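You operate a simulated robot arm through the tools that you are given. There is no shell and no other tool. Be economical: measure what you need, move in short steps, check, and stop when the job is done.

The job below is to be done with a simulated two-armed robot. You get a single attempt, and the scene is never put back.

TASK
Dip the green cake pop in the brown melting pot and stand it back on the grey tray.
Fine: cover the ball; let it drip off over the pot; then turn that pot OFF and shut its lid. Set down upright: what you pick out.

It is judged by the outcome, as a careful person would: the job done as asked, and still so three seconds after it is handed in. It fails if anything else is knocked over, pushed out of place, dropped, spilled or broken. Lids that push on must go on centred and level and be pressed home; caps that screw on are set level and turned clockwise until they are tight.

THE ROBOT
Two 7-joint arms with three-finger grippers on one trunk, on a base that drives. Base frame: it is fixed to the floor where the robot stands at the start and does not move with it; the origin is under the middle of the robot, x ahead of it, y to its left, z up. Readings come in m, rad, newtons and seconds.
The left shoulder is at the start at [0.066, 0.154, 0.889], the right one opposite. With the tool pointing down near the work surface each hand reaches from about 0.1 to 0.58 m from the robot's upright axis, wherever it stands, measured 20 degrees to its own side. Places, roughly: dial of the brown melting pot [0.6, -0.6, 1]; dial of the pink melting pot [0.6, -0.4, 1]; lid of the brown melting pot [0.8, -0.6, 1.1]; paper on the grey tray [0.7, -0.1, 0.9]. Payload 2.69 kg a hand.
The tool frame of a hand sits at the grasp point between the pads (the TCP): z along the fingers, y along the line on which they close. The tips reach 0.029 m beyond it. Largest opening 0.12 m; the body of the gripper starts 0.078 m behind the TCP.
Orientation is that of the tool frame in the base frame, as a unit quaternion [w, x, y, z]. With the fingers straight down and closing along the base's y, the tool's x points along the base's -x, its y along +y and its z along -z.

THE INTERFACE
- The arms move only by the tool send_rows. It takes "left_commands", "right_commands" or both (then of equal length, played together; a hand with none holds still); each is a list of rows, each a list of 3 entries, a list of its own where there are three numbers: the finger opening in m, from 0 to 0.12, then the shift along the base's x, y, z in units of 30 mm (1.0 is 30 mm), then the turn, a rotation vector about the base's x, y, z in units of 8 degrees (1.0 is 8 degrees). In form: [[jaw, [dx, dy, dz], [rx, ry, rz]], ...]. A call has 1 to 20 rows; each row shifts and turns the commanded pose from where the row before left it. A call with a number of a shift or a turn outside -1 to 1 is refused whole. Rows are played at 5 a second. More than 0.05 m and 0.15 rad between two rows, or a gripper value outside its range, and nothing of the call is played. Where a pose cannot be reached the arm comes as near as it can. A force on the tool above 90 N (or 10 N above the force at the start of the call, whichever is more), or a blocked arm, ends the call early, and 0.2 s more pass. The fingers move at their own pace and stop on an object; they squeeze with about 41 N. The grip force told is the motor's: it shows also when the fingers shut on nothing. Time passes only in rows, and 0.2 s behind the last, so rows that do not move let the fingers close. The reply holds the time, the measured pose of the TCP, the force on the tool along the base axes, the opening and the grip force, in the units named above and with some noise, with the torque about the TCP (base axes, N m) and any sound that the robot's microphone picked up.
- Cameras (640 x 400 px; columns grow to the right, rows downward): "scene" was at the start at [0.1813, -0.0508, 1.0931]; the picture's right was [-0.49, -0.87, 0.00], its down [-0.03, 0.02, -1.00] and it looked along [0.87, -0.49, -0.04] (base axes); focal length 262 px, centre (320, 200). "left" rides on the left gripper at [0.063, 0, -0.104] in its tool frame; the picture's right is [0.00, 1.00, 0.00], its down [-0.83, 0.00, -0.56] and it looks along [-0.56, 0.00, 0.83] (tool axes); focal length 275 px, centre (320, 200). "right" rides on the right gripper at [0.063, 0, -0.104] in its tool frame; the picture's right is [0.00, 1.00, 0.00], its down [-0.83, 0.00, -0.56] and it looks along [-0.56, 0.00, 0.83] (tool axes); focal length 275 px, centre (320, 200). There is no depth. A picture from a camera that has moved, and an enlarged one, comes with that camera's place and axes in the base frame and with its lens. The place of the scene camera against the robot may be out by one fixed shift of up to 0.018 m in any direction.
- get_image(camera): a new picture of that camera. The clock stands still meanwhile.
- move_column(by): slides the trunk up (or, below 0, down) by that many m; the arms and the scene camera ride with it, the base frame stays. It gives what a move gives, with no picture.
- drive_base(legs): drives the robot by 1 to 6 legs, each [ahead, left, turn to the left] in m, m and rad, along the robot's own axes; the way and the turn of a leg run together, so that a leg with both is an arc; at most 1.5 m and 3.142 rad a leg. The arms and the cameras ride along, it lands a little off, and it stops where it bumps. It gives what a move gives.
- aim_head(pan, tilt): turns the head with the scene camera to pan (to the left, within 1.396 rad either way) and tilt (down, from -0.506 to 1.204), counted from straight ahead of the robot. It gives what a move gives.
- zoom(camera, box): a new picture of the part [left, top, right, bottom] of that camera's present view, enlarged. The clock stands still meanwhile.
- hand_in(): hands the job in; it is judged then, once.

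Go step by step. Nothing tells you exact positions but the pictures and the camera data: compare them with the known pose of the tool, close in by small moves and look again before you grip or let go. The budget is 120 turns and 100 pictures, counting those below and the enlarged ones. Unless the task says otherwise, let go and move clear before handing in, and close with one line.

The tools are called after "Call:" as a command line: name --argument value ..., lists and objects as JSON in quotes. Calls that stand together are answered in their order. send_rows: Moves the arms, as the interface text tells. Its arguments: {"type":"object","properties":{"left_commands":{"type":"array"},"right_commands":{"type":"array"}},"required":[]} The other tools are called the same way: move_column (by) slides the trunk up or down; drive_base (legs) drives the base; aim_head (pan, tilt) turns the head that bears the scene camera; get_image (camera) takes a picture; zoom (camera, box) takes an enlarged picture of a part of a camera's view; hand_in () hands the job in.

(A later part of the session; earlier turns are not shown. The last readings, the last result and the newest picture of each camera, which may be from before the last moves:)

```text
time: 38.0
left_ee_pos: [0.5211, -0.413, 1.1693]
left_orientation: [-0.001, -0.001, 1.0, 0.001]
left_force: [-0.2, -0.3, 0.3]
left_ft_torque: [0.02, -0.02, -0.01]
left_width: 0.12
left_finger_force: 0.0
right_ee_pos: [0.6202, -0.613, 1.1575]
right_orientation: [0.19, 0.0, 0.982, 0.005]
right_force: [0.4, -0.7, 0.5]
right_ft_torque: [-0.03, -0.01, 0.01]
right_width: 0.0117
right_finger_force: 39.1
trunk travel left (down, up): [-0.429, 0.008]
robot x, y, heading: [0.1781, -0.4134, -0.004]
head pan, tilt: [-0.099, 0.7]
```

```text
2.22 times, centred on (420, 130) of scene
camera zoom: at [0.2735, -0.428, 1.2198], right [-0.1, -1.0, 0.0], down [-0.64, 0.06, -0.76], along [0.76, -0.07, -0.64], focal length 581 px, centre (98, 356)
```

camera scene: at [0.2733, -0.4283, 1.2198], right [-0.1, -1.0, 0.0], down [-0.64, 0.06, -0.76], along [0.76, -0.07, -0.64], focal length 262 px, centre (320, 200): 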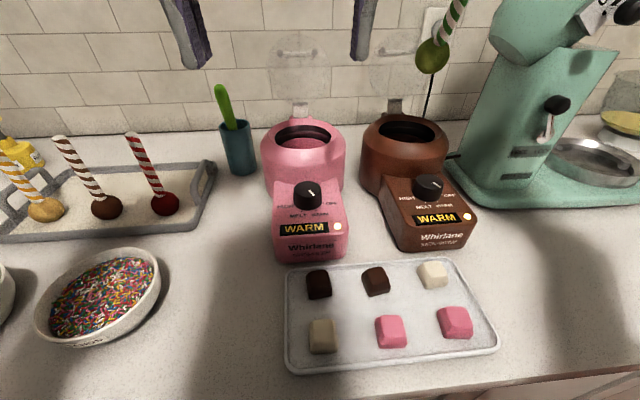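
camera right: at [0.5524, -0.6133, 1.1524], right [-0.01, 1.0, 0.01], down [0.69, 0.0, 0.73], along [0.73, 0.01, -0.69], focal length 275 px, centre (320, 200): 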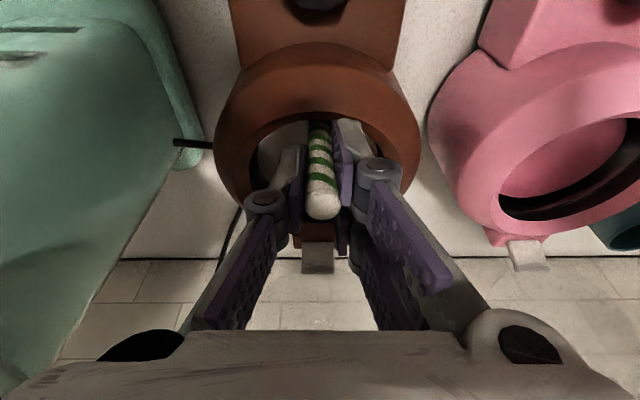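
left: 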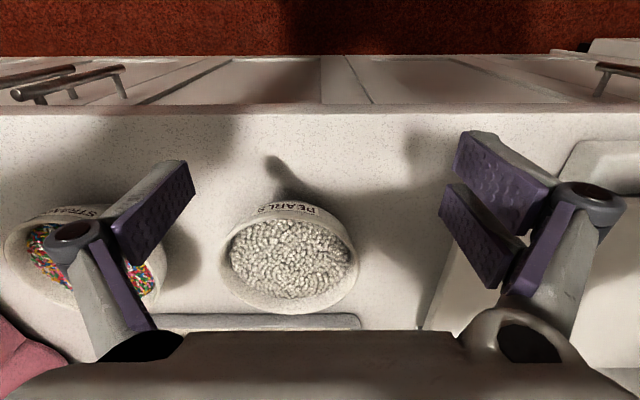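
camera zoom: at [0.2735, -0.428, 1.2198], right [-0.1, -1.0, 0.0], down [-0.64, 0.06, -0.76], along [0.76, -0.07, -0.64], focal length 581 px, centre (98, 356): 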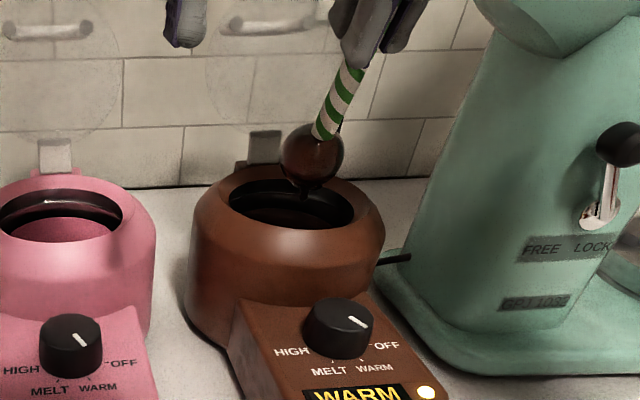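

The ball is fully coated with a drip hanging. Hold over the pot to let it drip off.

Call:
send_rows --right_commands '[[0, [0, 0, 0], [0, 0, 0]], [0, [0, 0, 0], [0, 0, 0]], [0, [0, 0, 0], [0, 0, 0]], [0, [0, 0, 0], [0, 0, 0]], [0, [0, 0, 0], [0, 0, 0]], [0, [0, 0, 0], [0, 0, 0]], [0, [0, 0, 0], [0, 0, 0]], [0, [0, 0, 0], [0, 0, 0]], [0, [0, 0, 0], [0, 0, 0]], [0, [0, 0, 0], [0, 0, 0]], [0, [0, 0, 0], [0, 0, 0]], [0, [0, 0, 0], [0, 0, 0]], [0, [0, 0, 0], [0, 0, 0]], [0, [0, 0, 0], [0, 0, 0]], [0, [0, 0, 0], [0, 0, 0]], [0, [0, 0, 0], [0, 0, 0]], [0, [0, 0, 0], [0, 0, 0]], [0, [0, 0, 0], [0, 0, 0]], [0, [0, 0, 0], [0, 0, 0]], [0, [0, 0, 0], [0, 0, 0]]]'

Call:
zoom --camera "scene" --box '[340, 40, 500, 220]'

```text
time: 42.2
left_ee_pos: [0.5216, -0.4123, 1.1695]
left_orientation: [-0.001, -0.002, 1.0, 0.0]
left_force: [-0.5, 0.8, -0.6]
left_ft_torque: [-0.03, 0.0, 0.04]
left_width: 0.1201
left_finger_force: 0.2
right_ee_pos: [0.6208, -0.6134, 1.158]
right_orientation: [0.189, -0.001, 0.982, 0.006]
right_force: [0.6, -0.6, -0.8]
right_ft_torque: [-0.05, 0.05, -0.03]
right_width: 0.0118
right_finger_force: 38.9
trunk travel left (down, up): [-0.429, 0.008]
robot x, y, heading: [0.1757, -0.4151, 0.006]
head pan, tilt: [-0.099, 0.7]
```

```text
2.22 times, centred on (420, 130) of scene
camera zoom: at [0.2734, -0.4281, 1.2198], right [-0.1, -1.0, 0.0], down [-0.64, 0.06, -0.76], along [0.76, -0.07, -0.64], focal length 581 px, centre (98, 356)
```

zoom: 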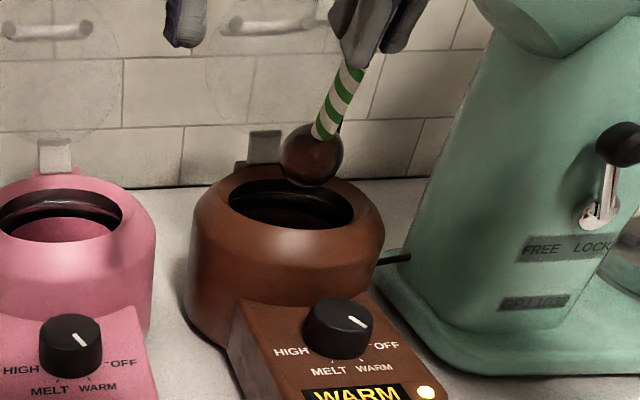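

Drip is gone. Wait a little longer, then rise, retract and drive back to the tray.

Call:
send_rows --right_commands '[[0, [0, 0, 0], [0, 0, 0]], [0, [0, 0, 0], [0, 0, 0]], [0, [0, 0, 0], [0, 0, 0]], [0, [0, 0, 0], [0, 0, 0]], [0, [0, 0, 0], [0, 0, 0]], [0, [0, 0, 0.5], [0, -0.4, 0]], [0, [0, 0, 0.7], [0, -0.4, 0]], [0, [-0.3, 0, 0.7], [0, -0.4, 0]], [0, [-0.5, 0.2, 0.7], [0, -0.1, 0]], [0, [-1, 0.4, 0], [0, 0, 0]], [0, [-1, 0.5, 0], [0, 0, 0]], [0, [-0.5, 0.5, 0], [0, 0, 0]]]'

Call:
drive_base --legs '[[0, 0.366, 0]]'

Call:
drive_base --legs '[[0.025, 0, 0]]'

Call:
get_image --camera "right"

Call:
get_image --camera "scene"

```text
time: 44.8
left_ee_pos: [0.5212, -0.4116, 1.1691]
left_orientation: [0.0, -0.003, 1.0, 0.0]
left_force: [0.3, -0.4, -0.4]
left_ft_torque: [-0.03, 0.02, 0.0]
left_width: 0.1199
left_finger_force: 0.1
right_ee_pos: [0.5209, -0.5623, 1.2346]
right_orientation: [0.278, -0.001, 0.961, 0.005]
right_force: [-0.1, -0.2, -0.5]
right_ft_torque: [-0.02, 0.07, -0.02]
right_width: 0.0115
right_finger_force: 38.9
trunk travel left (down, up): [-0.429, 0.008]
robot x, y, heading: [0.1742, -0.4139, 0.005]
head pan, tilt: [-0.099, 0.7]
```

```text
time: 48.2
left_ee_pos: [0.5191, -0.0411, 1.1689]
left_orientation: [0.0, -0.003, 1.0, 0.0]
left_force: [-0.5, 0.2, 0.4]
left_ft_torque: [0.01, 0.03, 0.03]
left_width: 0.1199
left_finger_force: 0.1
right_ee_pos: [0.5197, -0.1901, 1.2341]
right_orientation: [0.278, -0.002, 0.96, 0.005]
right_force: [-1.2, -0.4, 0.0]
right_ft_torque: [0.0, 0.03, 0.0]
right_width: 0.0118
right_finger_force: 39.1
trunk travel left (down, up): [-0.429, 0.008]
robot x, y, heading: [0.1765, -0.0425, 0.001]
head pan, tilt: [-0.099, 0.7]
```

```text
time: 49.1
left_ee_pos: [0.5455, -0.0412, 1.1684]
left_orientation: [0.0, -0.002, 1.0, 0.0]
left_force: [1.2, 1.1, -0.1]
left_ft_torque: [-0.02, 0.03, 0.01]
left_width: 0.1201
left_finger_force: 0.0
right_ee_pos: [0.5466, -0.1914, 1.2349]
right_orientation: [0.278, -0.003, 0.961, 0.006]
right_force: [0.8, -0.7, -0.8]
right_ft_torque: [0.0, 0.05, 0.01]
right_width: 0.0119
right_finger_force: 38.9
trunk travel left (down, up): [-0.429, 0.008]
robot x, y, heading: [0.1963, -0.0413, 0.004]
head pan, tilt: [-0.099, 0.7]
```

```text
64 pictures are left
camera right: at [0.4374, -0.1928, 1.2896], right [-0.01, 1.0, 0.01], down [0.4, 0.0, 0.91], along [0.91, 0.01, -0.4], focal length 275 px, centre (320, 200)
```

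right: 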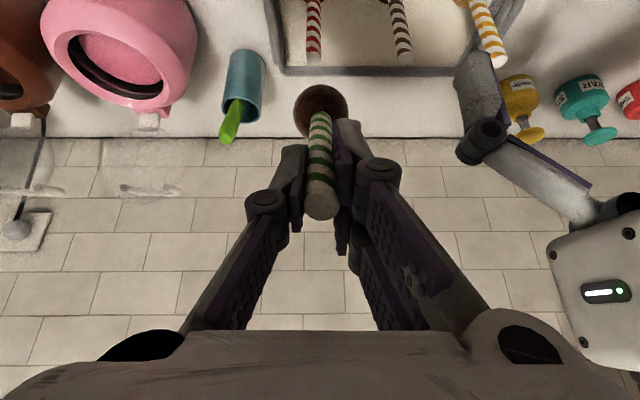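

```text
63 pictures are left
camera scene: at [0.2976, -0.0574, 1.2199], right [-0.1, -1.0, 0.0], down [-0.64, 0.06, -0.76], along [0.76, -0.07, -0.64], focal length 262 px, centre (320, 200)
```

scene: 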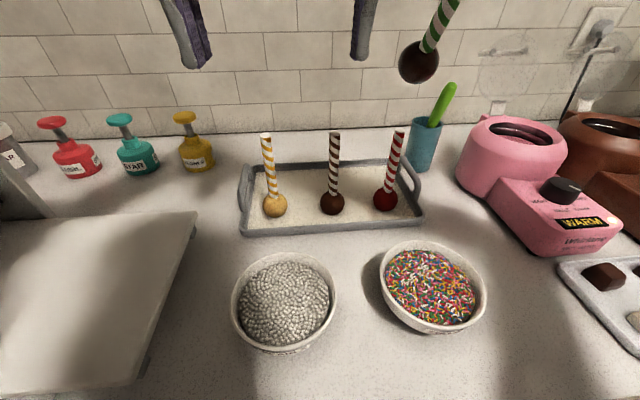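

Nudge forward to the previous standing spot, and bring the pop over its place, still tilted high.

Call:
drive_base --legs '[[0.012, 0, 0]]'

Call:
send_rows --right_commands '[[0.0, [1, 0, 0], [0, 0, 0]], [0.0, [1, 0, 0], [0, 0, 0]], [0.0, [1, -0.1, 0], [0, 0, 0]], [0.0, [1, -0.1, 0], [0, 0, 0]], [0.0, [1, 0, 0], [0, 0, 0]], [0.0, [0.3, 0, 0], [0, 0, 0]], [0.0, [0, 0, 0], [0, 0, 0]]]'

```text
time: 49.9
left_ee_pos: [0.551, -0.0415, 1.1682]
left_orientation: [-0.001, -0.004, 1.0, 0.001]
left_force: [0.2, 0.2, 0.8]
left_ft_torque: [-0.02, -0.02, 0.0]
left_width: 0.1198
left_finger_force: 0.1
right_ee_pos: [0.551, -0.1918, 1.235]
right_orientation: [0.278, -0.002, 0.961, 0.006]
right_force: [-0.2, 0.2, -0.7]
right_ft_torque: [-0.03, 0.03, 0.01]
right_width: 0.0118
right_finger_force: 38.8
trunk travel left (down, up): [-0.429, 0.008]
robot x, y, heading: [0.2051, -0.0406, 0.001]
head pan, tilt: [-0.099, 0.7]
stopped in leg 1: the robot was blocked; the commanded pose is now the measured one
```

```text
time: 51.5
left_ee_pos: [0.5496, -0.0427, 1.1684]
left_orientation: [-0.001, -0.003, 1.0, 0.002]
left_force: [0.3, -0.6, 0.7]
left_ft_torque: [0.0, 0.01, 0.0]
left_width: 0.1202
left_finger_force: 0.0
right_ee_pos: [0.7124, -0.196, 1.2353]
right_orientation: [0.279, -0.002, 0.96, 0.005]
right_force: [0.4, 0.1, -0.3]
right_ft_torque: [0.0, 0.03, 0.02]
right_width: 0.0118
right_finger_force: 38.7
trunk travel left (down, up): [-0.429, 0.008]
robot x, y, heading: [0.2078, -0.0456, 0.002]
head pan, tilt: [-0.099, 0.7]
```

Descend along the reverse path, untilting, to about 1.5 cm above the paper.

Call:
send_rows --right_commands '[[0.0, [0.12, 0, -0.8], [0, 0, 0]], [0.0, [0.11, 0, -0.8], [0, 0, 0]], [0.0, [0, 0, -0.8], [0, 0, 0]], [0.0, [0, 0, -0.8], [0, 0.8, 0]], [0.0, [0, 0, -0.8], [0, 0.8, 0]], [0.0, [0, 0, -0.6], [0, 0.8, 0]], [0.0, [0, 0, -0.4], [0, 0.8, 0]], [0.0, [0, 0, -0.2], [0, 0.84, 0]], [0.0, [0, 0, -0.5], [0, 0, 0]], [0.0, [0, 0, -0.5], [0, 0, 0]], [0.0, [0, 0, 0], [0, 0, 0]]]'

Call:
get_image --camera "right"

Call:
zoom --camera "scene" --box '[230, 80, 470, 240]'

```text
time: 53.9
left_ee_pos: [0.5509, -0.0419, 1.1694]
left_orientation: [0.0, -0.003, 1.0, 0.001]
left_force: [-0.1, 0.1, 0.1]
left_ft_torque: [-0.01, -0.01, 0.04]
left_width: 0.1201
left_finger_force: 0.0
right_ee_pos: [0.7169, -0.1964, 1.0488]
right_orientation: [0.0, -0.001, 1.0, 0.006]
right_force: [-0.3, 0.6, -0.2]
right_ft_torque: [-0.02, -0.02, 0.0]
right_width: 0.012
right_finger_force: 37.9
trunk travel left (down, up): [-0.429, 0.008]
robot x, y, heading: [0.2043, -0.0402, 0.008]
head pan, tilt: [-0.099, 0.7]
```

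```text
62 pictures are left
camera right: at [0.6546, -0.1971, 1.1534], right [-0.01, 1.0, 0.01], down [0.83, 0.0, 0.56], along [0.56, 0.01, -0.83], focal length 275 px, centre (320, 200)
```

right: 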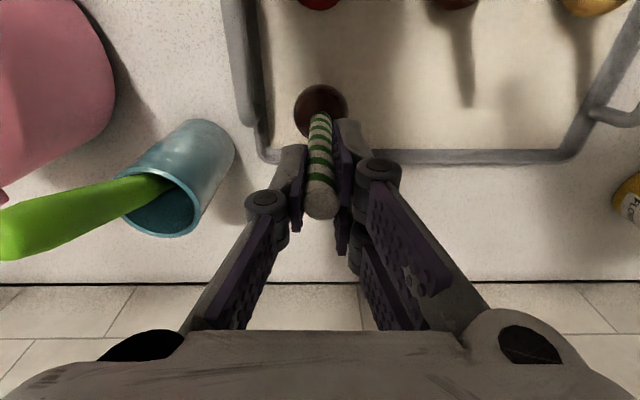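

```text
2.50 times, centred on (350, 160) of scene
camera zoom: at [0.3025, -0.0574, 1.2198], right [-0.1, -1.0, 0.0], down [-0.64, 0.06, -0.77], along [0.76, -0.07, -0.64], focal length 654 px, centre (245, 300)
```

zoom: 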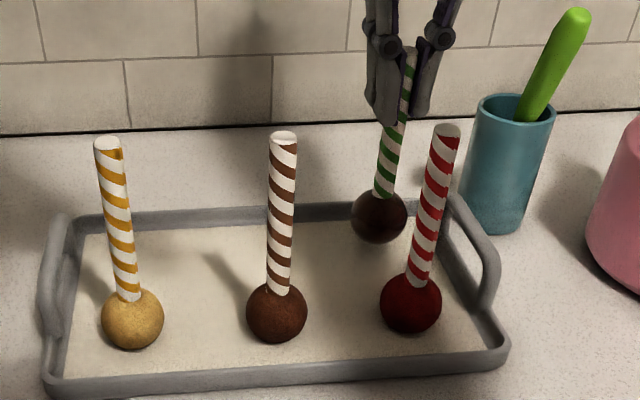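

Upright and over its place. Lower gently until contact.

Call:
send_rows --right_commands '[[0.0, [0, 0, -0.15], [0, 0, 0]], [0.0, [0, 0, -0.15], [0, 0, 0]], [0.0, [0, 0, -0.1], [0, 0, 0]], [0.0, [0, 0, 0], [0, 0, 0]]]'

```text
time: 54.9
left_ee_pos: [0.551, -0.0413, 1.1685]
left_orientation: [0.0, -0.004, 1.0, 0.0]
left_force: [-0.4, -0.2, 0.7]
left_ft_torque: [-0.01, -0.02, -0.03]
left_width: 0.1197
left_finger_force: 0.0
right_ee_pos: [0.7184, -0.1979, 1.0361]
right_orientation: [0.0, -0.001, 1.0, 0.007]
right_force: [-0.7, -0.1, -0.3]
right_ft_torque: [-0.01, 0.02, -0.02]
right_width: 0.0118
right_finger_force: 38.9
trunk travel left (down, up): [-0.429, 0.008]
robot x, y, heading: [0.2064, -0.0424, 0.004]
head pan, tilt: [-0.099, 0.7]
```

Call:
send_rows --right_commands '[[0.0, [0, 0, -0.06], [0, 0, 0]], [0.0, [0, 0, 0], [0, 0, 0]]]'

Call:
send_rows --right_commands '[[0.0, [0, 0, -0.05], [0, 0, 0]], [0.0, [0, 0, 0], [0, 0, 0]]]'

Call:
zoom --camera "scene" --box '[320, 80, 440, 180]'

```text
time: 55.5
left_ee_pos: [0.5504, -0.0416, 1.1694]
left_orientation: [0.0, -0.004, 1.0, 0.001]
left_force: [0.1, -0.1, 0.3]
left_ft_torque: [-0.02, 0.0, 0.02]
left_width: 0.12
left_finger_force: 0.1
right_ee_pos: [0.7176, -0.1976, 1.0351]
right_orientation: [0.001, -0.001, 1.0, 0.006]
right_force: [0.3, 0.0, 4.8]
right_ft_torque: [-0.07, 0.01, -0.01]
right_width: 0.012
right_finger_force: 39.2
trunk travel left (down, up): [-0.429, 0.008]
robot x, y, heading: [0.2063, -0.0442, 0.0]
head pan, tilt: [-0.099, 0.7]
```

```text
time: 56.1
left_ee_pos: [0.5495, -0.0409, 1.1701]
left_orientation: [0.0, -0.004, 1.0, 0.001]
left_force: [0.0, 0.2, -0.2]
left_ft_torque: [0.01, 0.04, 0.0]
left_width: 0.12
left_finger_force: 0.0
right_ee_pos: [0.7171, -0.1974, 1.0346]
right_orientation: [0.003, -0.001, 1.0, 0.007]
right_force: [3.7, -1.6, 15.3]
right_ft_torque: [-0.19, -0.39, 0.02]
right_width: 0.0116
right_finger_force: 38.2
trunk travel left (down, up): [-0.429, 0.008]
robot x, y, heading: [0.2048, -0.0431, 0.002]
head pan, tilt: [-0.099, 0.7]
```

```text
4.00 times, centred on (380, 130) of scene
camera zoom: at [0.3018, -0.0572, 1.2201], right [-0.1, -1.0, 0.0], down [-0.64, 0.06, -0.77], along [0.76, -0.07, -0.64], focal length 1046 px, centre (80, 480)
```

zoom: 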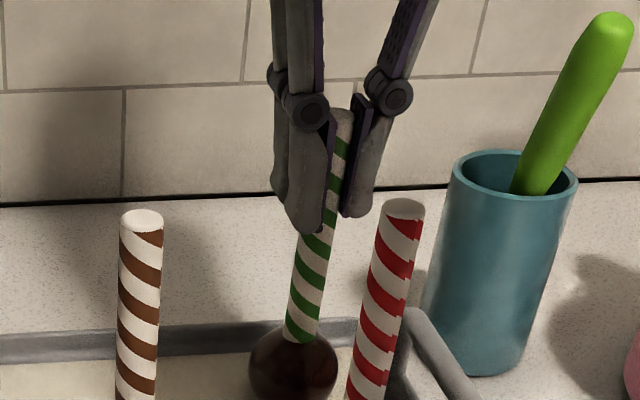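

Seated on the paper at the original height. Relieve the press, open gently and check it stands.

Call:
send_rows --right_commands '[[0.0, [0, 0, 0.06], [0, 0, 0]], [0.0, [0, 0, 0], [0, 0, 0]], [0.016, [0, 0, 0], [0, 0, 0]], [0.02, [0, 0, 0], [0, 0, 0]], [0.03, [0, 0, 0], [0, 0, 0]], [0.06, [0, 0, 0], [0, 0, 0]], [0.06, [0, 0, 0], [0, 0, 0]]]'

Call:
get_image --camera "right"

Call:
zoom --camera "scene" --box '[320, 80, 440, 180]'

```text
time: 57.7
left_ee_pos: [0.5514, -0.0404, 1.1695]
left_orientation: [-0.001, -0.004, 1.0, 0.001]
left_force: [-0.5, -1.0, 1.7]
left_ft_torque: [0.02, 0.0, -0.01]
left_width: 0.1198
left_finger_force: 0.0
right_ee_pos: [0.7173, -0.1976, 1.0342]
right_orientation: [0.001, -0.002, 1.0, 0.005]
right_force: [1.4, 1.0, 0.7]
right_ft_torque: [-0.02, -0.03, 0.06]
right_width: 0.0603
right_finger_force: 0.2
trunk travel left (down, up): [-0.429, 0.008]
robot x, y, heading: [0.2077, -0.0411, 0.005]
head pan, tilt: [-0.099, 0.7]
```

```text
59 pictures are left
camera right: at [0.6543, -0.1986, 1.1395], right [-0.01, 1.0, 0.01], down [0.83, 0.0, 0.56], along [0.56, 0.01, -0.83], focal length 275 px, centre (320, 200)
```

right: 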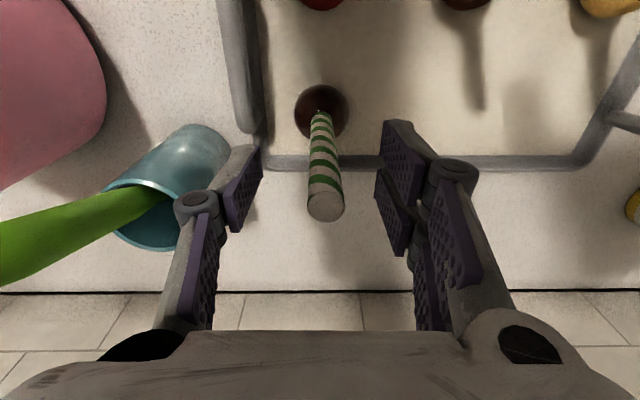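

```text
4.00 times, centred on (380, 130) of scene
camera zoom: at [0.3027, -0.0573, 1.2198], right [-0.1, -1.0, 0.0], down [-0.64, 0.06, -0.76], along [0.76, -0.07, -0.64], focal length 1046 px, centre (80, 480)
```

zoom: 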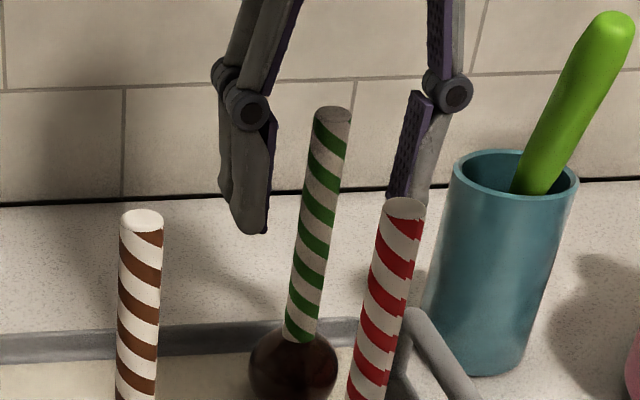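

Pop stands upright and coated. Retreat upward, then back and drive to the brown pot for the dial.

Call:
send_rows --right_commands '[[0.06, [0, 0, 0.7], [0, 0, 0]], [0.06, [-0.1, 0, 0.7], [0, 0, 0]], [0.06, [-0.2, 0, 0.7], [0, 0, 0]], [0.06, [-0.5, 0, 0.7], [0, 0, 0]], [0.06, [-0.9, 0, 0.7], [0, 0, 0]], [0.06, [-1, 0, 0.5], [0, 0, 0]], [0.06, [-1, 0, 0], [0, 0, 0]], [0.06, [-1, 0, 0], [0, 0, 0]]]'

Call:
drive_base --legs '[[-0.03, 0, 0], [0, -0.37, 0]]'

Call:
get_image --camera "right"

Call:
get_image --camera "scene"

```text
time: 59.5
left_ee_pos: [0.5496, -0.0421, 1.1688]
left_orientation: [0.0, -0.002, 1.0, 0.001]
left_force: [0.2, -0.7, 0.4]
left_ft_torque: [0.02, 0.02, 0.03]
left_width: 0.12
left_finger_force: 0.0
right_ee_pos: [0.5743, -0.1992, 1.1552]
right_orientation: [0.001, 0.0, 1.0, 0.006]
right_force: [-0.1, 1.0, 0.2]
right_ft_torque: [0.03, 0.0, 0.01]
right_width: 0.0602
right_finger_force: 0.0
trunk travel left (down, up): [-0.429, 0.008]
robot x, y, heading: [0.2111, -0.0446, 0.004]
head pan, tilt: [-0.099, 0.7]
```

```text
time: 63.4
left_ee_pos: [0.5213, -0.4185, 1.1671]
left_orientation: [-0.001, 0.002, 1.0, 0.001]
left_force: [0.0, -1.3, 0.7]
left_ft_torque: [0.01, 0.02, 0.0]
left_width: 0.1202
left_finger_force: 0.0
right_ee_pos: [0.5439, -0.575, 1.1563]
right_orientation: [0.0, 0.003, 1.0, 0.006]
right_force: [-0.2, 0.7, 0.5]
right_ft_torque: [0.02, -0.01, 0.01]
right_width: 0.06
right_finger_force: 0.1
trunk travel left (down, up): [-0.429, 0.008]
robot x, y, heading: [0.177, -0.4168, -0.008]
head pan, tilt: [-0.099, 0.7]
```

```text
57 pictures are left
camera right: at [0.4814, -0.5756, 1.2603], right [0.0, 1.0, 0.01], down [0.83, -0.01, 0.56], along [0.56, 0.01, -0.83], focal length 275 px, centre (320, 200)
```

right: 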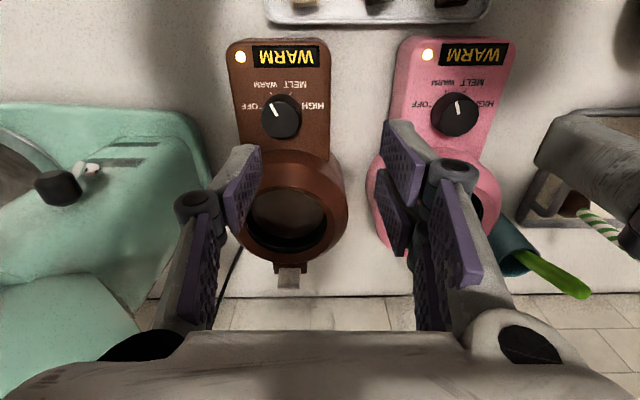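

```text
56 pictures are left
camera scene: at [0.2732, -0.4316, 1.2198], right [-0.1, -0.99, 0.0], down [-0.64, 0.07, -0.76], along [0.76, -0.08, -0.64], focal length 262 px, centre (320, 200)
```

scene: 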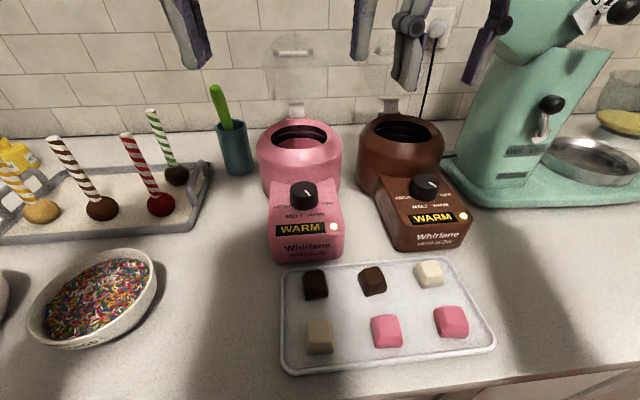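

Call:
zoom --camera "right" --box '[215, 30, 345, 150]'

Call:
zoom --camera "scene" --box '[360, 150, 480, 250]'

```text
3.33 times, centred on (280, 90) of right
camera zoom: at [0.4814, -0.5756, 1.2603], right [0.0, 1.0, 0.01], down [0.83, -0.01, 0.56], along [0.56, 0.01, -0.83], focal length 918 px, centre (453, 567)
```

zoom: 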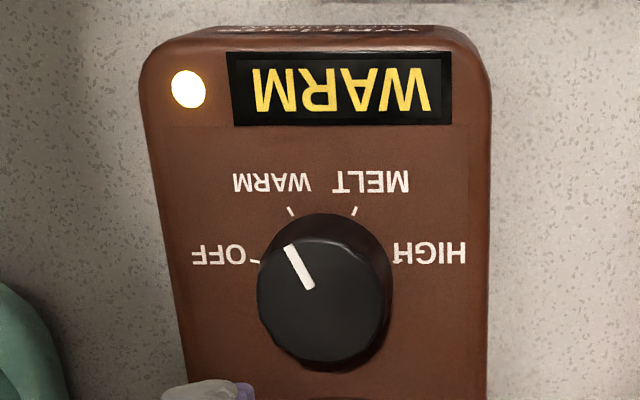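

```text
4.00 times, centred on (420, 200) of scene
camera zoom: at [0.2732, -0.4316, 1.2198], right [-0.1, -0.99, 0.0], down [-0.64, 0.07, -0.76], along [0.76, -0.08, -0.64], focal length 1046 px, centre (-80, 200)
```

zoom: 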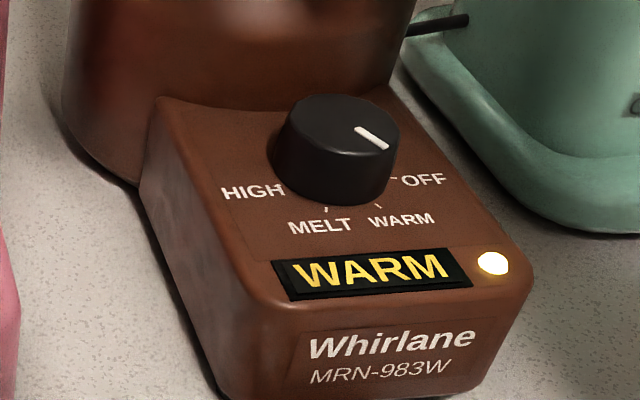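

The pointer is at WARM; OFF is ~55° counter-clockwise from above. Knob top centre ≈ (0.565, -0.610, 0.986), ~38 mm dia. I'll pre-rotate the hand -30° and come above the knob.

Call:
send_rows --right_commands '[[0.06, [0.35, -0.6, -0.2], [0, 0, -0.75]], [0.06, [0.35, -0.57, -0.5], [0, 0, -0.75]], [0.06, [0, 0, -0.9], [0, 0, -0.75]], [0.06, [0, 0, -0.9], [0, 0, -0.75]], [0.06, [0, 0, -0.9], [0, 0, -0.75]], [0.06, [0, 0, 0], [0, 0, 0]]]'

Call:
get_image --camera "right"

Call:
zoom --camera "scene" --box '[340, 80, 500, 250]'

```text
time: 64.8
left_ee_pos: [0.5209, -0.4177, 1.1697]
left_orientation: [-0.001, 0.001, 1.0, 0.001]
left_force: [0.5, 0.0, 0.4]
left_ft_torque: [0.07, -0.01, 0.01]
left_width: 0.1202
left_finger_force: 0.0
right_ee_pos: [0.5652, -0.6113, 1.0537]
right_orientation: [0.001, 0.262, 0.965, 0.006]
right_force: [-0.7, 1.1, 0.4]
right_ft_torque: [0.01, 0.0, 0.0]
right_width: 0.0599
right_finger_force: 0.0
trunk travel left (down, up): [-0.429, 0.008]
robot x, y, heading: [0.1803, -0.4146, -0.005]
head pan, tilt: [-0.099, 0.7]
```

```text
53 pictures are left
camera right: at [0.5097, -0.5805, 1.159], right [0.5, 0.86, 0.01], down [0.71, -0.42, 0.56], along [0.49, -0.27, -0.83], focal length 275 px, centre (320, 200)
```

right: 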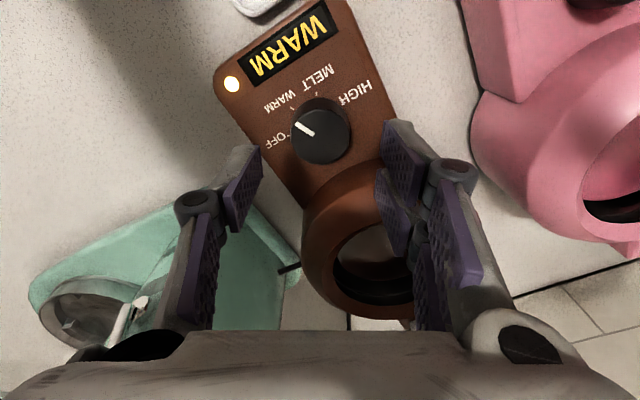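

```text
2.35 times, centred on (420, 165) of scene
camera zoom: at [0.273, -0.4315, 1.2198], right [-0.1, -0.99, 0.0], down [-0.64, 0.07, -0.77], along [0.76, -0.08, -0.64], focal length 615 px, centre (85, 282)
```

zoom: 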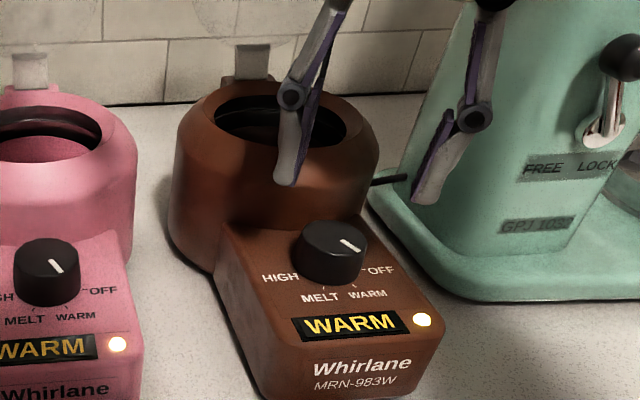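

Well aligned with the knob. Narrow the opening to 50 mm and lower around the knob.

Call:
send_rows --right_commands '[[0.05, [0, 0, -0.3], [0, 0, 0]], [0.05, [0, 0, -0.5], [0, 0, 0]], [0.05, [0, 0, -0.5], [0, 0, 0]], [0.05, [0, 0, -0.5], [0, 0, 0]], [0.05, [0, 0, 0], [0, 0, 0]]]'

Call:
get_image --camera "right"

Call:
zoom --camera "scene" --box '[360, 130, 480, 250]'

```text
time: 66.0
left_ee_pos: [0.5199, -0.4177, 1.1689]
left_orientation: [0.0, 0.002, 1.0, 0.001]
left_force: [0.8, -0.5, 0.2]
left_ft_torque: [0.01, 0.03, -0.01]
left_width: 0.1202
left_finger_force: 0.2
right_ee_pos: [0.5639, -0.611, 1.0019]
right_orientation: [0.003, 0.262, 0.965, 0.006]
right_force: [-0.1, -0.6, 0.1]
right_ft_torque: [0.03, 0.02, 0.0]
right_width: 0.0499
right_finger_force: 0.1
trunk travel left (down, up): [-0.429, 0.008]
robot x, y, heading: [0.1758, -0.4175, -0.008]
head pan, tilt: [-0.099, 0.7]
```

```text
51 pictures are left
camera right: at [0.51, -0.5805, 1.105], right [0.5, 0.86, 0.01], down [0.71, -0.42, 0.56], along [0.49, -0.27, -0.83], focal length 275 px, centre (320, 200)
```

right: 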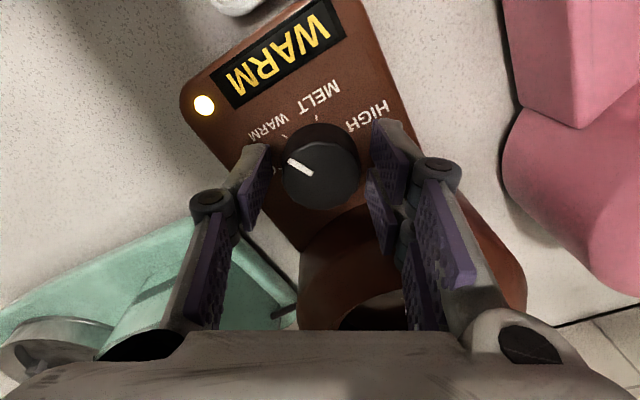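

```text
3.33 times, centred on (420, 190) of scene
camera zoom: at [0.273, -0.4314, 1.2198], right [-0.1, -0.99, 0.0], down [-0.64, 0.07, -0.77], along [0.76, -0.08, -0.64], focal length 872 px, centre (-13, 233)
```

zoom: 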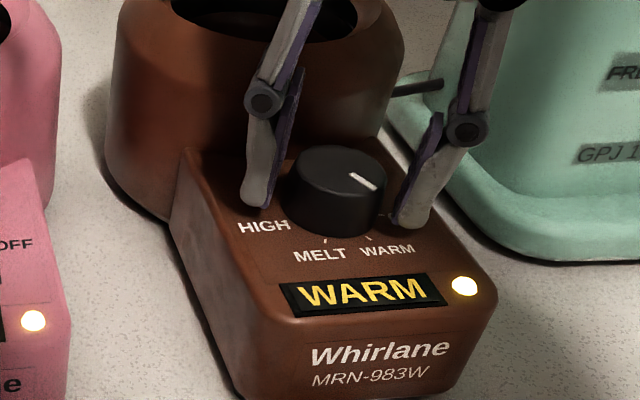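

Fingers straddle the knob. Lower 3 mm more, close, and turn CCW.

Call:
send_rows --right_commands '[[0.05, [0, 0, -0.1], [0, 0, 0]], [0.05, [0, 0, 0], [0, 0, 0]], [0.03, [0, 0, 0], [0, 0, 0]], [0.03, [0, 0, 0], [0, 0, 0]], [0.03, [0, 0, 0], [0, 0, 0]]]'

```text
time: 67.2
left_ee_pos: [0.5216, -0.4185, 1.1697]
left_orientation: [0.0, 0.002, 1.0, 0.001]
left_force: [-0.5, -0.1, 0.7]
left_ft_torque: [0.0, 0.02, 0.02]
left_width: 0.1199
left_finger_force: 0.0
right_ee_pos: [0.5643, -0.6119, 0.9976]
right_orientation: [0.002, 0.262, 0.965, 0.005]
right_force: [-0.3, -0.1, 0.2]
right_ft_torque: [0.12, 0.16, 0.02]
right_width: 0.0402
right_finger_force: 41.1
trunk travel left (down, up): [-0.429, 0.008]
robot x, y, heading: [0.178, -0.4163, -0.003]
head pan, tilt: [-0.099, 0.7]
```

Gripped at 40 mm. Turn +54°.

Call:
send_rows --right_commands '[[0.03, [0, 0, 0], [0, 0, 0.8]], [0.03, [0, 0, 0], [0, 0, 0.8]], [0.03, [0, 0, 0], [0, 0, 0.8]], [0.03, [0, 0, 0], [0, 0, 0.8]], [0.03, [0, 0, 0], [0, 0, 0.8]], [0.03, [0, 0, 0], [0, 0, 0.8]], [0.03, [0, 0, 0], [0, 0, 0.8]], [0.03, [0, 0, 0], [0, 0, 0.8]], [0.03, [0, 0, 0], [0, 0, 0.5]], [0.03, [0, 0, 0], [0, 0, 0]]]'

Call:
zoom --camera "scene" --box '[360, 130, 480, 250]'

```text
time: 69.4
left_ee_pos: [0.5208, -0.4215, 1.1688]
left_orientation: [0.0, 0.001, 1.0, 0.002]
left_force: [0.0, 0.2, -0.8]
left_ft_torque: [0.02, -0.01, 0.03]
left_width: 0.12
left_finger_force: 0.1
right_ee_pos: [0.5648, -0.6126, 0.9962]
right_orientation: [0.0, -0.214, 0.977, 0.005]
right_force: [7.9, -25.4, 19.4]
right_ft_torque: [-0.63, -0.46, -0.59]
right_width: 0.0402
right_finger_force: 40.3
trunk travel left (down, up): [-0.429, 0.008]
robot x, y, heading: [0.1746, -0.4166, -0.006]
head pan, tilt: [-0.099, 0.7]
```

```text
3.33 times, centred on (420, 190) of scene
camera zoom: at [0.2731, -0.4341, 1.2199], right [-0.1, -0.99, 0.0], down [-0.64, 0.07, -0.76], along [0.76, -0.08, -0.64], focal length 872 px, centre (-13, 233)
```

zoom: 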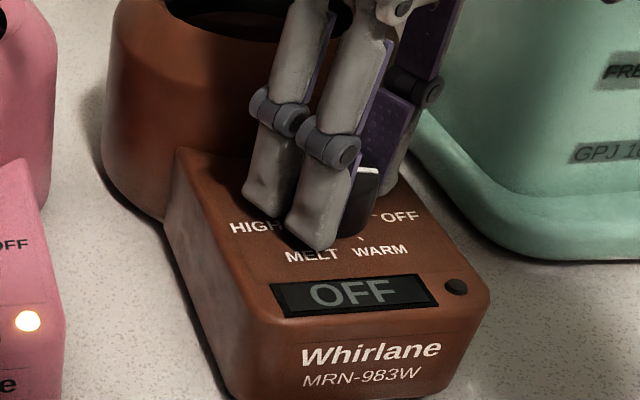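

Display reads OFF. Relieve the torque slightly before letting go.

Call:
send_rows --right_commands '[[0.03, [0, -0.03, 0.03], [0, 0, -0.3]], [0.03, [0, 0, 0], [0, 0, 0]]]'

```text
time: 70.0
left_ee_pos: [0.5192, -0.4178, 1.1686]
left_orientation: [-0.001, 0.001, 1.0, 0.001]
left_force: [0.1, 0.5, -0.8]
left_ft_torque: [0.0, -0.02, 0.01]
left_width: 0.12
left_finger_force: 0.1
right_ee_pos: [0.5652, -0.6085, 0.9961]
right_orientation: [-0.003, -0.194, 0.981, 0.008]
right_force: [-0.1, -6.2, 2.9]
right_ft_torque: [0.09, -0.71, -0.01]
right_width: 0.0401
right_finger_force: 41.1
trunk travel left (down, up): [-0.429, 0.008]
robot x, y, heading: [0.1746, -0.4162, -0.002]
head pan, tilt: [-0.099, 0.7]
```

Forces are small now; open and rise.

Call:
send_rows --right_commands '[[0.044, [0, 0, 0], [0, 0, 0]], [0.05, [0, 0, 0], [0, 0, 0]], [0.052, [0, 0, 0], [0, 0, 0]], [0.052, [0, 0, 0.4], [0, 0, 0]], [0.052, [0, 0, 0.8], [0, 0, 0]], [0.052, [0, 0, 0.9], [0, 0, 0]], [0.052, [0, 0, 0.9], [0, 0, -0.8]], [0.052, [0, 0, 0.9], [0, 0, -0.8]], [0.052, [-0.5, 0, 0.9], [0, 0, -0.8]], [0.052, [-0.5, 0, 0.5], [0, 0, -0.45]], [0.052, [0, 0, 0], [0, 0, 0]]]'

Call:
get_image --camera "scene"

Call:
get_image --camera "right"

```text
time: 72.4
left_ee_pos: [0.5218, -0.4182, 1.1698]
left_orientation: [0.0, 0.001, 1.0, 0.0]
left_force: [-0.4, 0.1, 0.2]
left_ft_torque: [0.0, 0.01, 0.01]
left_width: 0.12
left_finger_force: 0.0
right_ee_pos: [0.5361, -0.6104, 1.1584]
right_orientation: [0.0, 0.005, 1.0, 0.006]
right_force: [-0.6, -0.6, -0.5]
right_ft_torque: [0.0, 0.0, -0.01]
right_width: 0.0516
right_finger_force: 0.1
trunk travel left (down, up): [-0.429, 0.008]
robot x, y, heading: [0.1752, -0.4166, -0.002]
head pan, tilt: [-0.099, 0.7]
```

```text
48 pictures are left
camera scene: at [0.2734, -0.4314, 1.2198], right [-0.1, -0.99, 0.0], down [-0.64, 0.07, -0.76], along [0.76, -0.08, -0.64], focal length 262 px, centre (320, 200)
```

scene: 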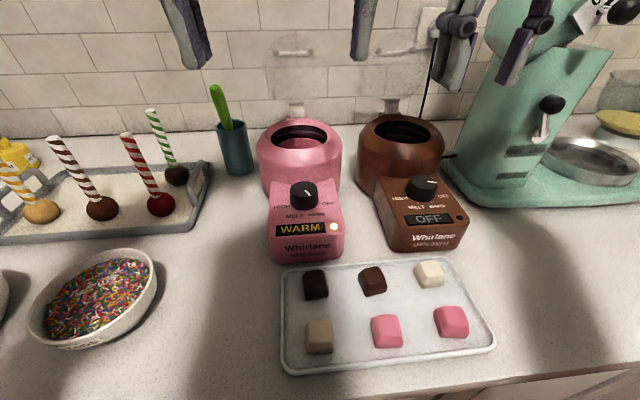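

```text
47 pictures are left
camera right: at [0.4738, -0.6114, 1.2619], right [0.0, 1.0, 0.01], down [0.83, -0.01, 0.56], along [0.56, 0.01, -0.83], focal length 275 px, centre (320, 200)
```

right: 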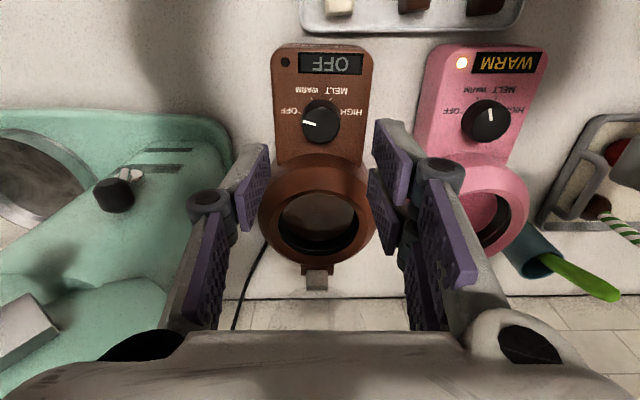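

OFF confirmed, pot unmoved. Now examine the lid: shift the left hand aside and aim the head at it.

Call:
send_rows --left_commands '[[0.06, [-1, 0.5, 0], [0, 0, 0]], [0.03, [-1, 1, 0], [0, 0, 0]], [0.0, [-1, 1, 0], [0, 0, 0]], [0.0, [-1, 1, 0], [0, 0, 0]]]'

Call:
aim_head --pan -0.35 --tilt 0.35

Call:
zoom --camera "scene" --box '[200, 80, 440, 240]'

```text
time: 73.4
left_ee_pos: [0.401, -0.3117, 1.1667]
left_orientation: [0.0, 0.001, 1.0, 0.0]
left_force: [-0.4, 1.0, -0.6]
left_ft_torque: [-0.05, 0.02, 0.01]
left_width: 0.0003
left_finger_force: 28.3
right_ee_pos: [0.5362, -0.6099, 1.1574]
right_orientation: [0.001, 0.004, 1.0, 0.005]
right_force: [-0.4, 0.5, -0.7]
right_ft_torque: [-0.05, -0.01, 0.01]
right_width: 0.0522
right_finger_force: 0.0
trunk travel left (down, up): [-0.429, 0.008]
robot x, y, heading: [0.1745, -0.417, -0.008]
head pan, tilt: [-0.099, 0.7]
```

```text
time: 74.2
left_ee_pos: [0.4008, -0.3127, 1.1688]
left_orientation: [-0.001, 0.002, 1.0, -0.001]
left_force: [0.8, 0.4, -0.4]
left_ft_torque: [-0.01, 0.02, -0.03]
left_width: 0.0001
left_finger_force: 29.0
right_ee_pos: [0.5353, -0.6119, 1.1564]
right_orientation: [0.0, 0.004, 1.0, 0.006]
right_force: [0.1, 0.2, 0.4]
right_ft_torque: [-0.03, 0.02, -0.07]
right_width: 0.0522
right_finger_force: 0.1
trunk travel left (down, up): [-0.429, 0.008]
robot x, y, heading: [0.1756, -0.4124, -0.007]
head pan, tilt: [-0.351, 0.351]
```

```text
2.50 times, centred on (320, 160) of scene
camera zoom: at [0.276, -0.4548, 1.2511], right [-0.35, -0.94, 0.0], down [-0.32, 0.12, -0.94], along [0.88, -0.33, -0.34], focal length 654 px, centre (320, 300)
```

zoom: 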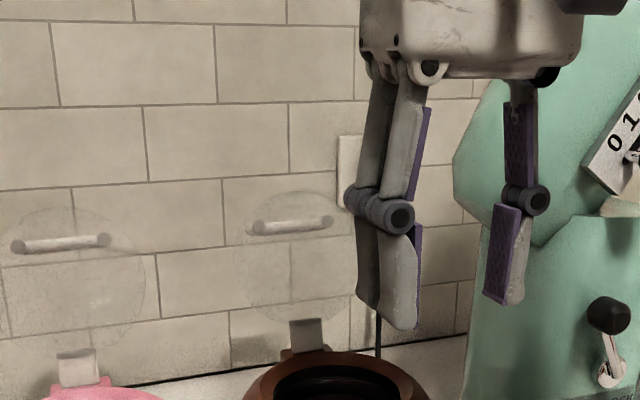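

The lid leans ~9° back: hinge ≈ (0.743,-0.61,1.026), top edge ≈ (0.763,1.15), handle on its back side. Plan: closed fingers tilted 32° over the lid, hook behind it, and pull it forward slowly.

Call:
drive_base --legs '[[0.027, 0, 0]]'

Call:
send_rows --right_commands '[[0.03, [-0.3, 0, 0.6], [0, -0.8, 0]], [0.0, [-0.3, 0, 0.8], [0, -0.8, 0]], [0.0, [0, 0, 0.8], [0, -0.8, 0]], [0.0, [0, 0, 0.5], [0, -0.8, 0]], [0.0, [0.3, 0, 0], [0, -0.8, 0]], [0.0, [1, 0, 0], [0, 0, 0]], [0.0, [1, 0, 0], [0, 0, 0]], [0.0, [1, 0, 0], [0, 0, 0]], [0.0, [0, 0, 0], [0, 0, 0]]]'

Call:
get_image --camera "right"

Call:
zoom --camera "scene" --box '[200, 40, 440, 240]'

```text
time: 75.0
left_ee_pos: [0.4273, -0.313, 1.1687]
left_orientation: [0.001, 0.0, 1.0, 0.001]
left_force: [0.1, 0.9, 0.7]
left_ft_torque: [-0.02, 0.02, -0.01]
left_width: 0.0
left_finger_force: 28.5
right_ee_pos: [0.5641, -0.6102, 1.1573]
right_orientation: [0.0, 0.004, 1.0, 0.006]
right_force: [1.4, 0.6, 0.4]
right_ft_torque: [-0.03, 0.03, 0.0]
right_width: 0.0521
right_finger_force: 0.1
trunk travel left (down, up): [-0.429, 0.008]
robot x, y, heading: [0.2018, -0.4163, -0.008]
head pan, tilt: [-0.351, 0.351]
```

```text
time: 77.0
left_ee_pos: [0.4271, -0.3126, 1.1681]
left_orientation: [-0.001, 0.001, 1.0, 0.0]
left_force: [0.7, 0.5, 0.0]
left_ft_torque: [0.0, 0.0, 0.03]
left_width: 0.0
left_finger_force: 28.6
right_ee_pos: [0.6449, -0.6117, 1.2379]
right_orientation: [0.277, 0.002, 0.961, 0.007]
right_force: [0.9, 1.5, 0.3]
right_ft_torque: [-0.02, -0.01, -0.01]
right_width: 0.0001
right_finger_force: 28.3
trunk travel left (down, up): [-0.429, 0.008]
robot x, y, heading: [0.203, -0.4151, -0.006]
head pan, tilt: [-0.351, 0.351]
```

```text
45 pictures are left
camera right: at [0.5374, -0.6122, 1.293], right [0.0, 1.0, 0.01], down [0.41, -0.01, 0.91], along [0.91, 0.01, -0.41], focal length 275 px, centre (320, 200)
```

right: 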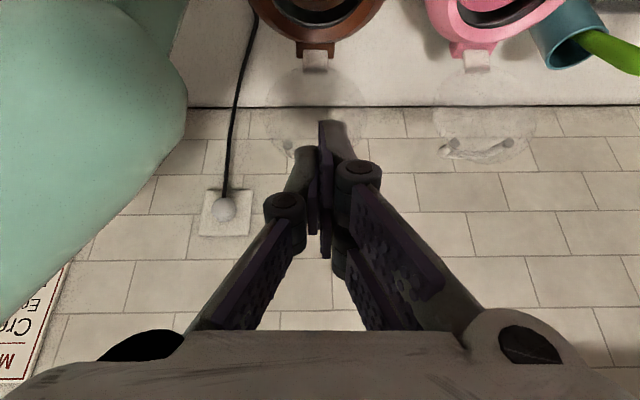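

```text
2.00 times, centred on (320, 140) of scene
camera zoom: at [0.3019, -0.4553, 1.2513], right [-0.35, -0.94, 0.0], down [-0.32, 0.12, -0.94], along [0.88, -0.33, -0.34], focal length 523 px, centre (320, 320)
```

zoom: 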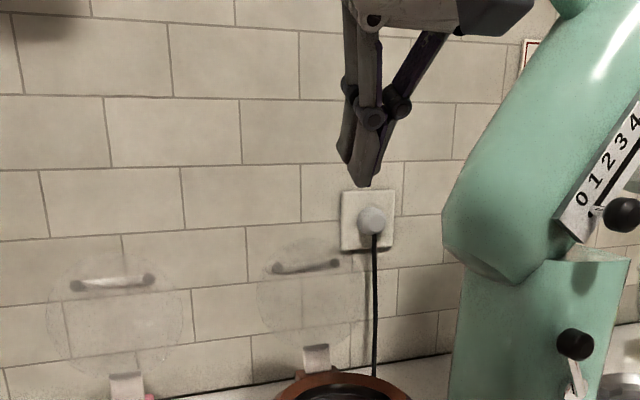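

Using both cameras, the lid leans ~20° back: top edge ≈ (0.79, z 1.134), handle bar ≈ (0.795, z 1.11), y ≈ -0.613. I'll pass over it with ~40° tilt at safe height.

Call:
send_rows --right_commands '[[0.0, [0.5, 0, 0], [0, -0.5, 0]], [0.0, [0.7, 0, -0.3], [0, -0.5, 0]], [0.0, [0.9, -0.05, -0.5], [0, 0, 0]], [0.0, [0.9, 0, -0.5], [0, 0, 0]], [0.0, [0.9, 0, -0.3], [0, 0, 0]], [0.0, [0.8, 0, 0], [0, 0, 0]], [0.0, [0.67, 0, 0], [0, 0, 0]], [0.0, [0, 0, 0], [0, 0, 0]]]'

Call:
get_image --camera "right"

Call:
zoom --camera "scene" --box '[240, 80, 400, 220]'

```text
time: 78.8
left_ee_pos: [0.4272, -0.3114, 1.1687]
left_orientation: [0.0, 0.0, 1.0, 0.002]
left_force: [0.2, -0.6, 0.1]
left_ft_torque: [0.0, -0.04, -0.01]
left_width: 0.0
left_finger_force: 28.5
right_ee_pos: [0.8045, -0.6122, 1.1904]
right_orientation: [0.343, 0.0, 0.939, 0.007]
right_force: [0.2, 0.1, -0.1]
right_ft_torque: [0.03, 0.02, 0.0]
right_width: 0.0001
right_finger_force: 28.9
trunk travel left (down, up): [-0.429, 0.008]
robot x, y, heading: [0.202, -0.4201, -0.006]
head pan, tilt: [-0.351, 0.351]
```

```text
43 pictures are left
camera right: at [0.6894, -0.6125, 1.2298], right [-0.01, 1.0, 0.01], down [0.28, -0.01, 0.96], along [0.96, 0.01, -0.28], focal length 275 px, centre (320, 200)
```

right: 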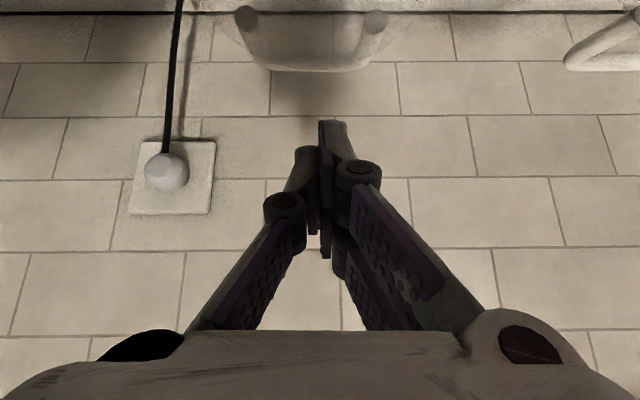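

```text
2.86 times, centred on (320, 150) of scene
camera zoom: at [0.3018, -0.4552, 1.2513], right [-0.35, -0.94, 0.0], down [-0.32, 0.12, -0.94], along [0.88, -0.33, -0.34], focal length 747 px, centre (320, 343)
```

zoom: 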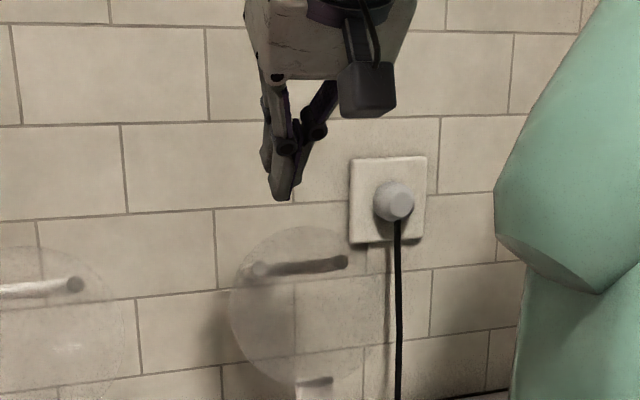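

The handle is a U-bar about 4 cm behind the glass; edge ≈ (0.797, 1.139), bar ≈ (0.825, 1.10). I'll lower the tip just behind the glass edge, above the bar.

Call:
send_rows --right_commands '[[0.0, [0.06, -0.1, -0.5], [0, 0, 0]], [0.0, [0, 0, -0.5], [0, 0, 0]], [0.0, [0, 0, -0.35], [0, 0, 0]], [0.0, [0, 0, 0], [0, 0, 0]]]'

Call:
get_image --camera "right"

Call:
zoom --camera "scene" --box '[240, 80, 400, 220]'

```text
time: 79.8
left_ee_pos: [0.4283, -0.3121, 1.1688]
left_orientation: [0.0, 0.001, 1.0, 0.0]
left_force: [0.1, 0.4, 0.4]
left_ft_torque: [0.01, 0.01, -0.02]
left_width: 0.0
left_finger_force: 29.0
right_ee_pos: [0.8053, -0.6139, 1.1512]
right_orientation: [0.343, 0.002, 0.939, 0.006]
right_force: [0.1, 0.3, 0.8]
right_ft_torque: [0.02, 0.01, 0.03]
right_width: 0.0003
right_finger_force: 28.7
trunk travel left (down, up): [-0.429, 0.008]
robot x, y, heading: [0.1994, -0.4146, -0.006]
head pan, tilt: [-0.351, 0.351]
```

```text
41 pictures are left
camera right: at [0.6911, -0.6157, 1.1895], right [-0.01, 1.0, 0.01], down [0.28, -0.01, 0.96], along [0.96, 0.01, -0.28], focal length 275 px, centre (320, 200)
```

right: 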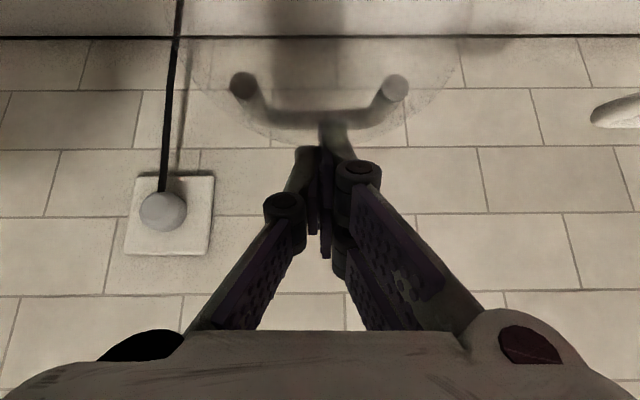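

```text
2.86 times, centred on (320, 150) of scene
camera zoom: at [0.3023, -0.455, 1.2512], right [-0.35, -0.94, 0.0], down [-0.32, 0.12, -0.94], along [0.88, -0.33, -0.34], focal length 747 px, centre (320, 343)
```

zoom: 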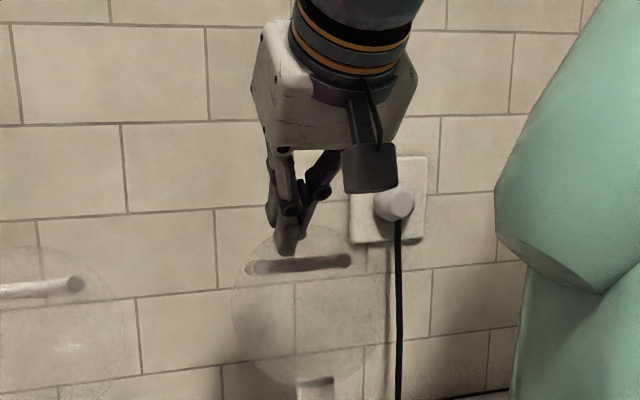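

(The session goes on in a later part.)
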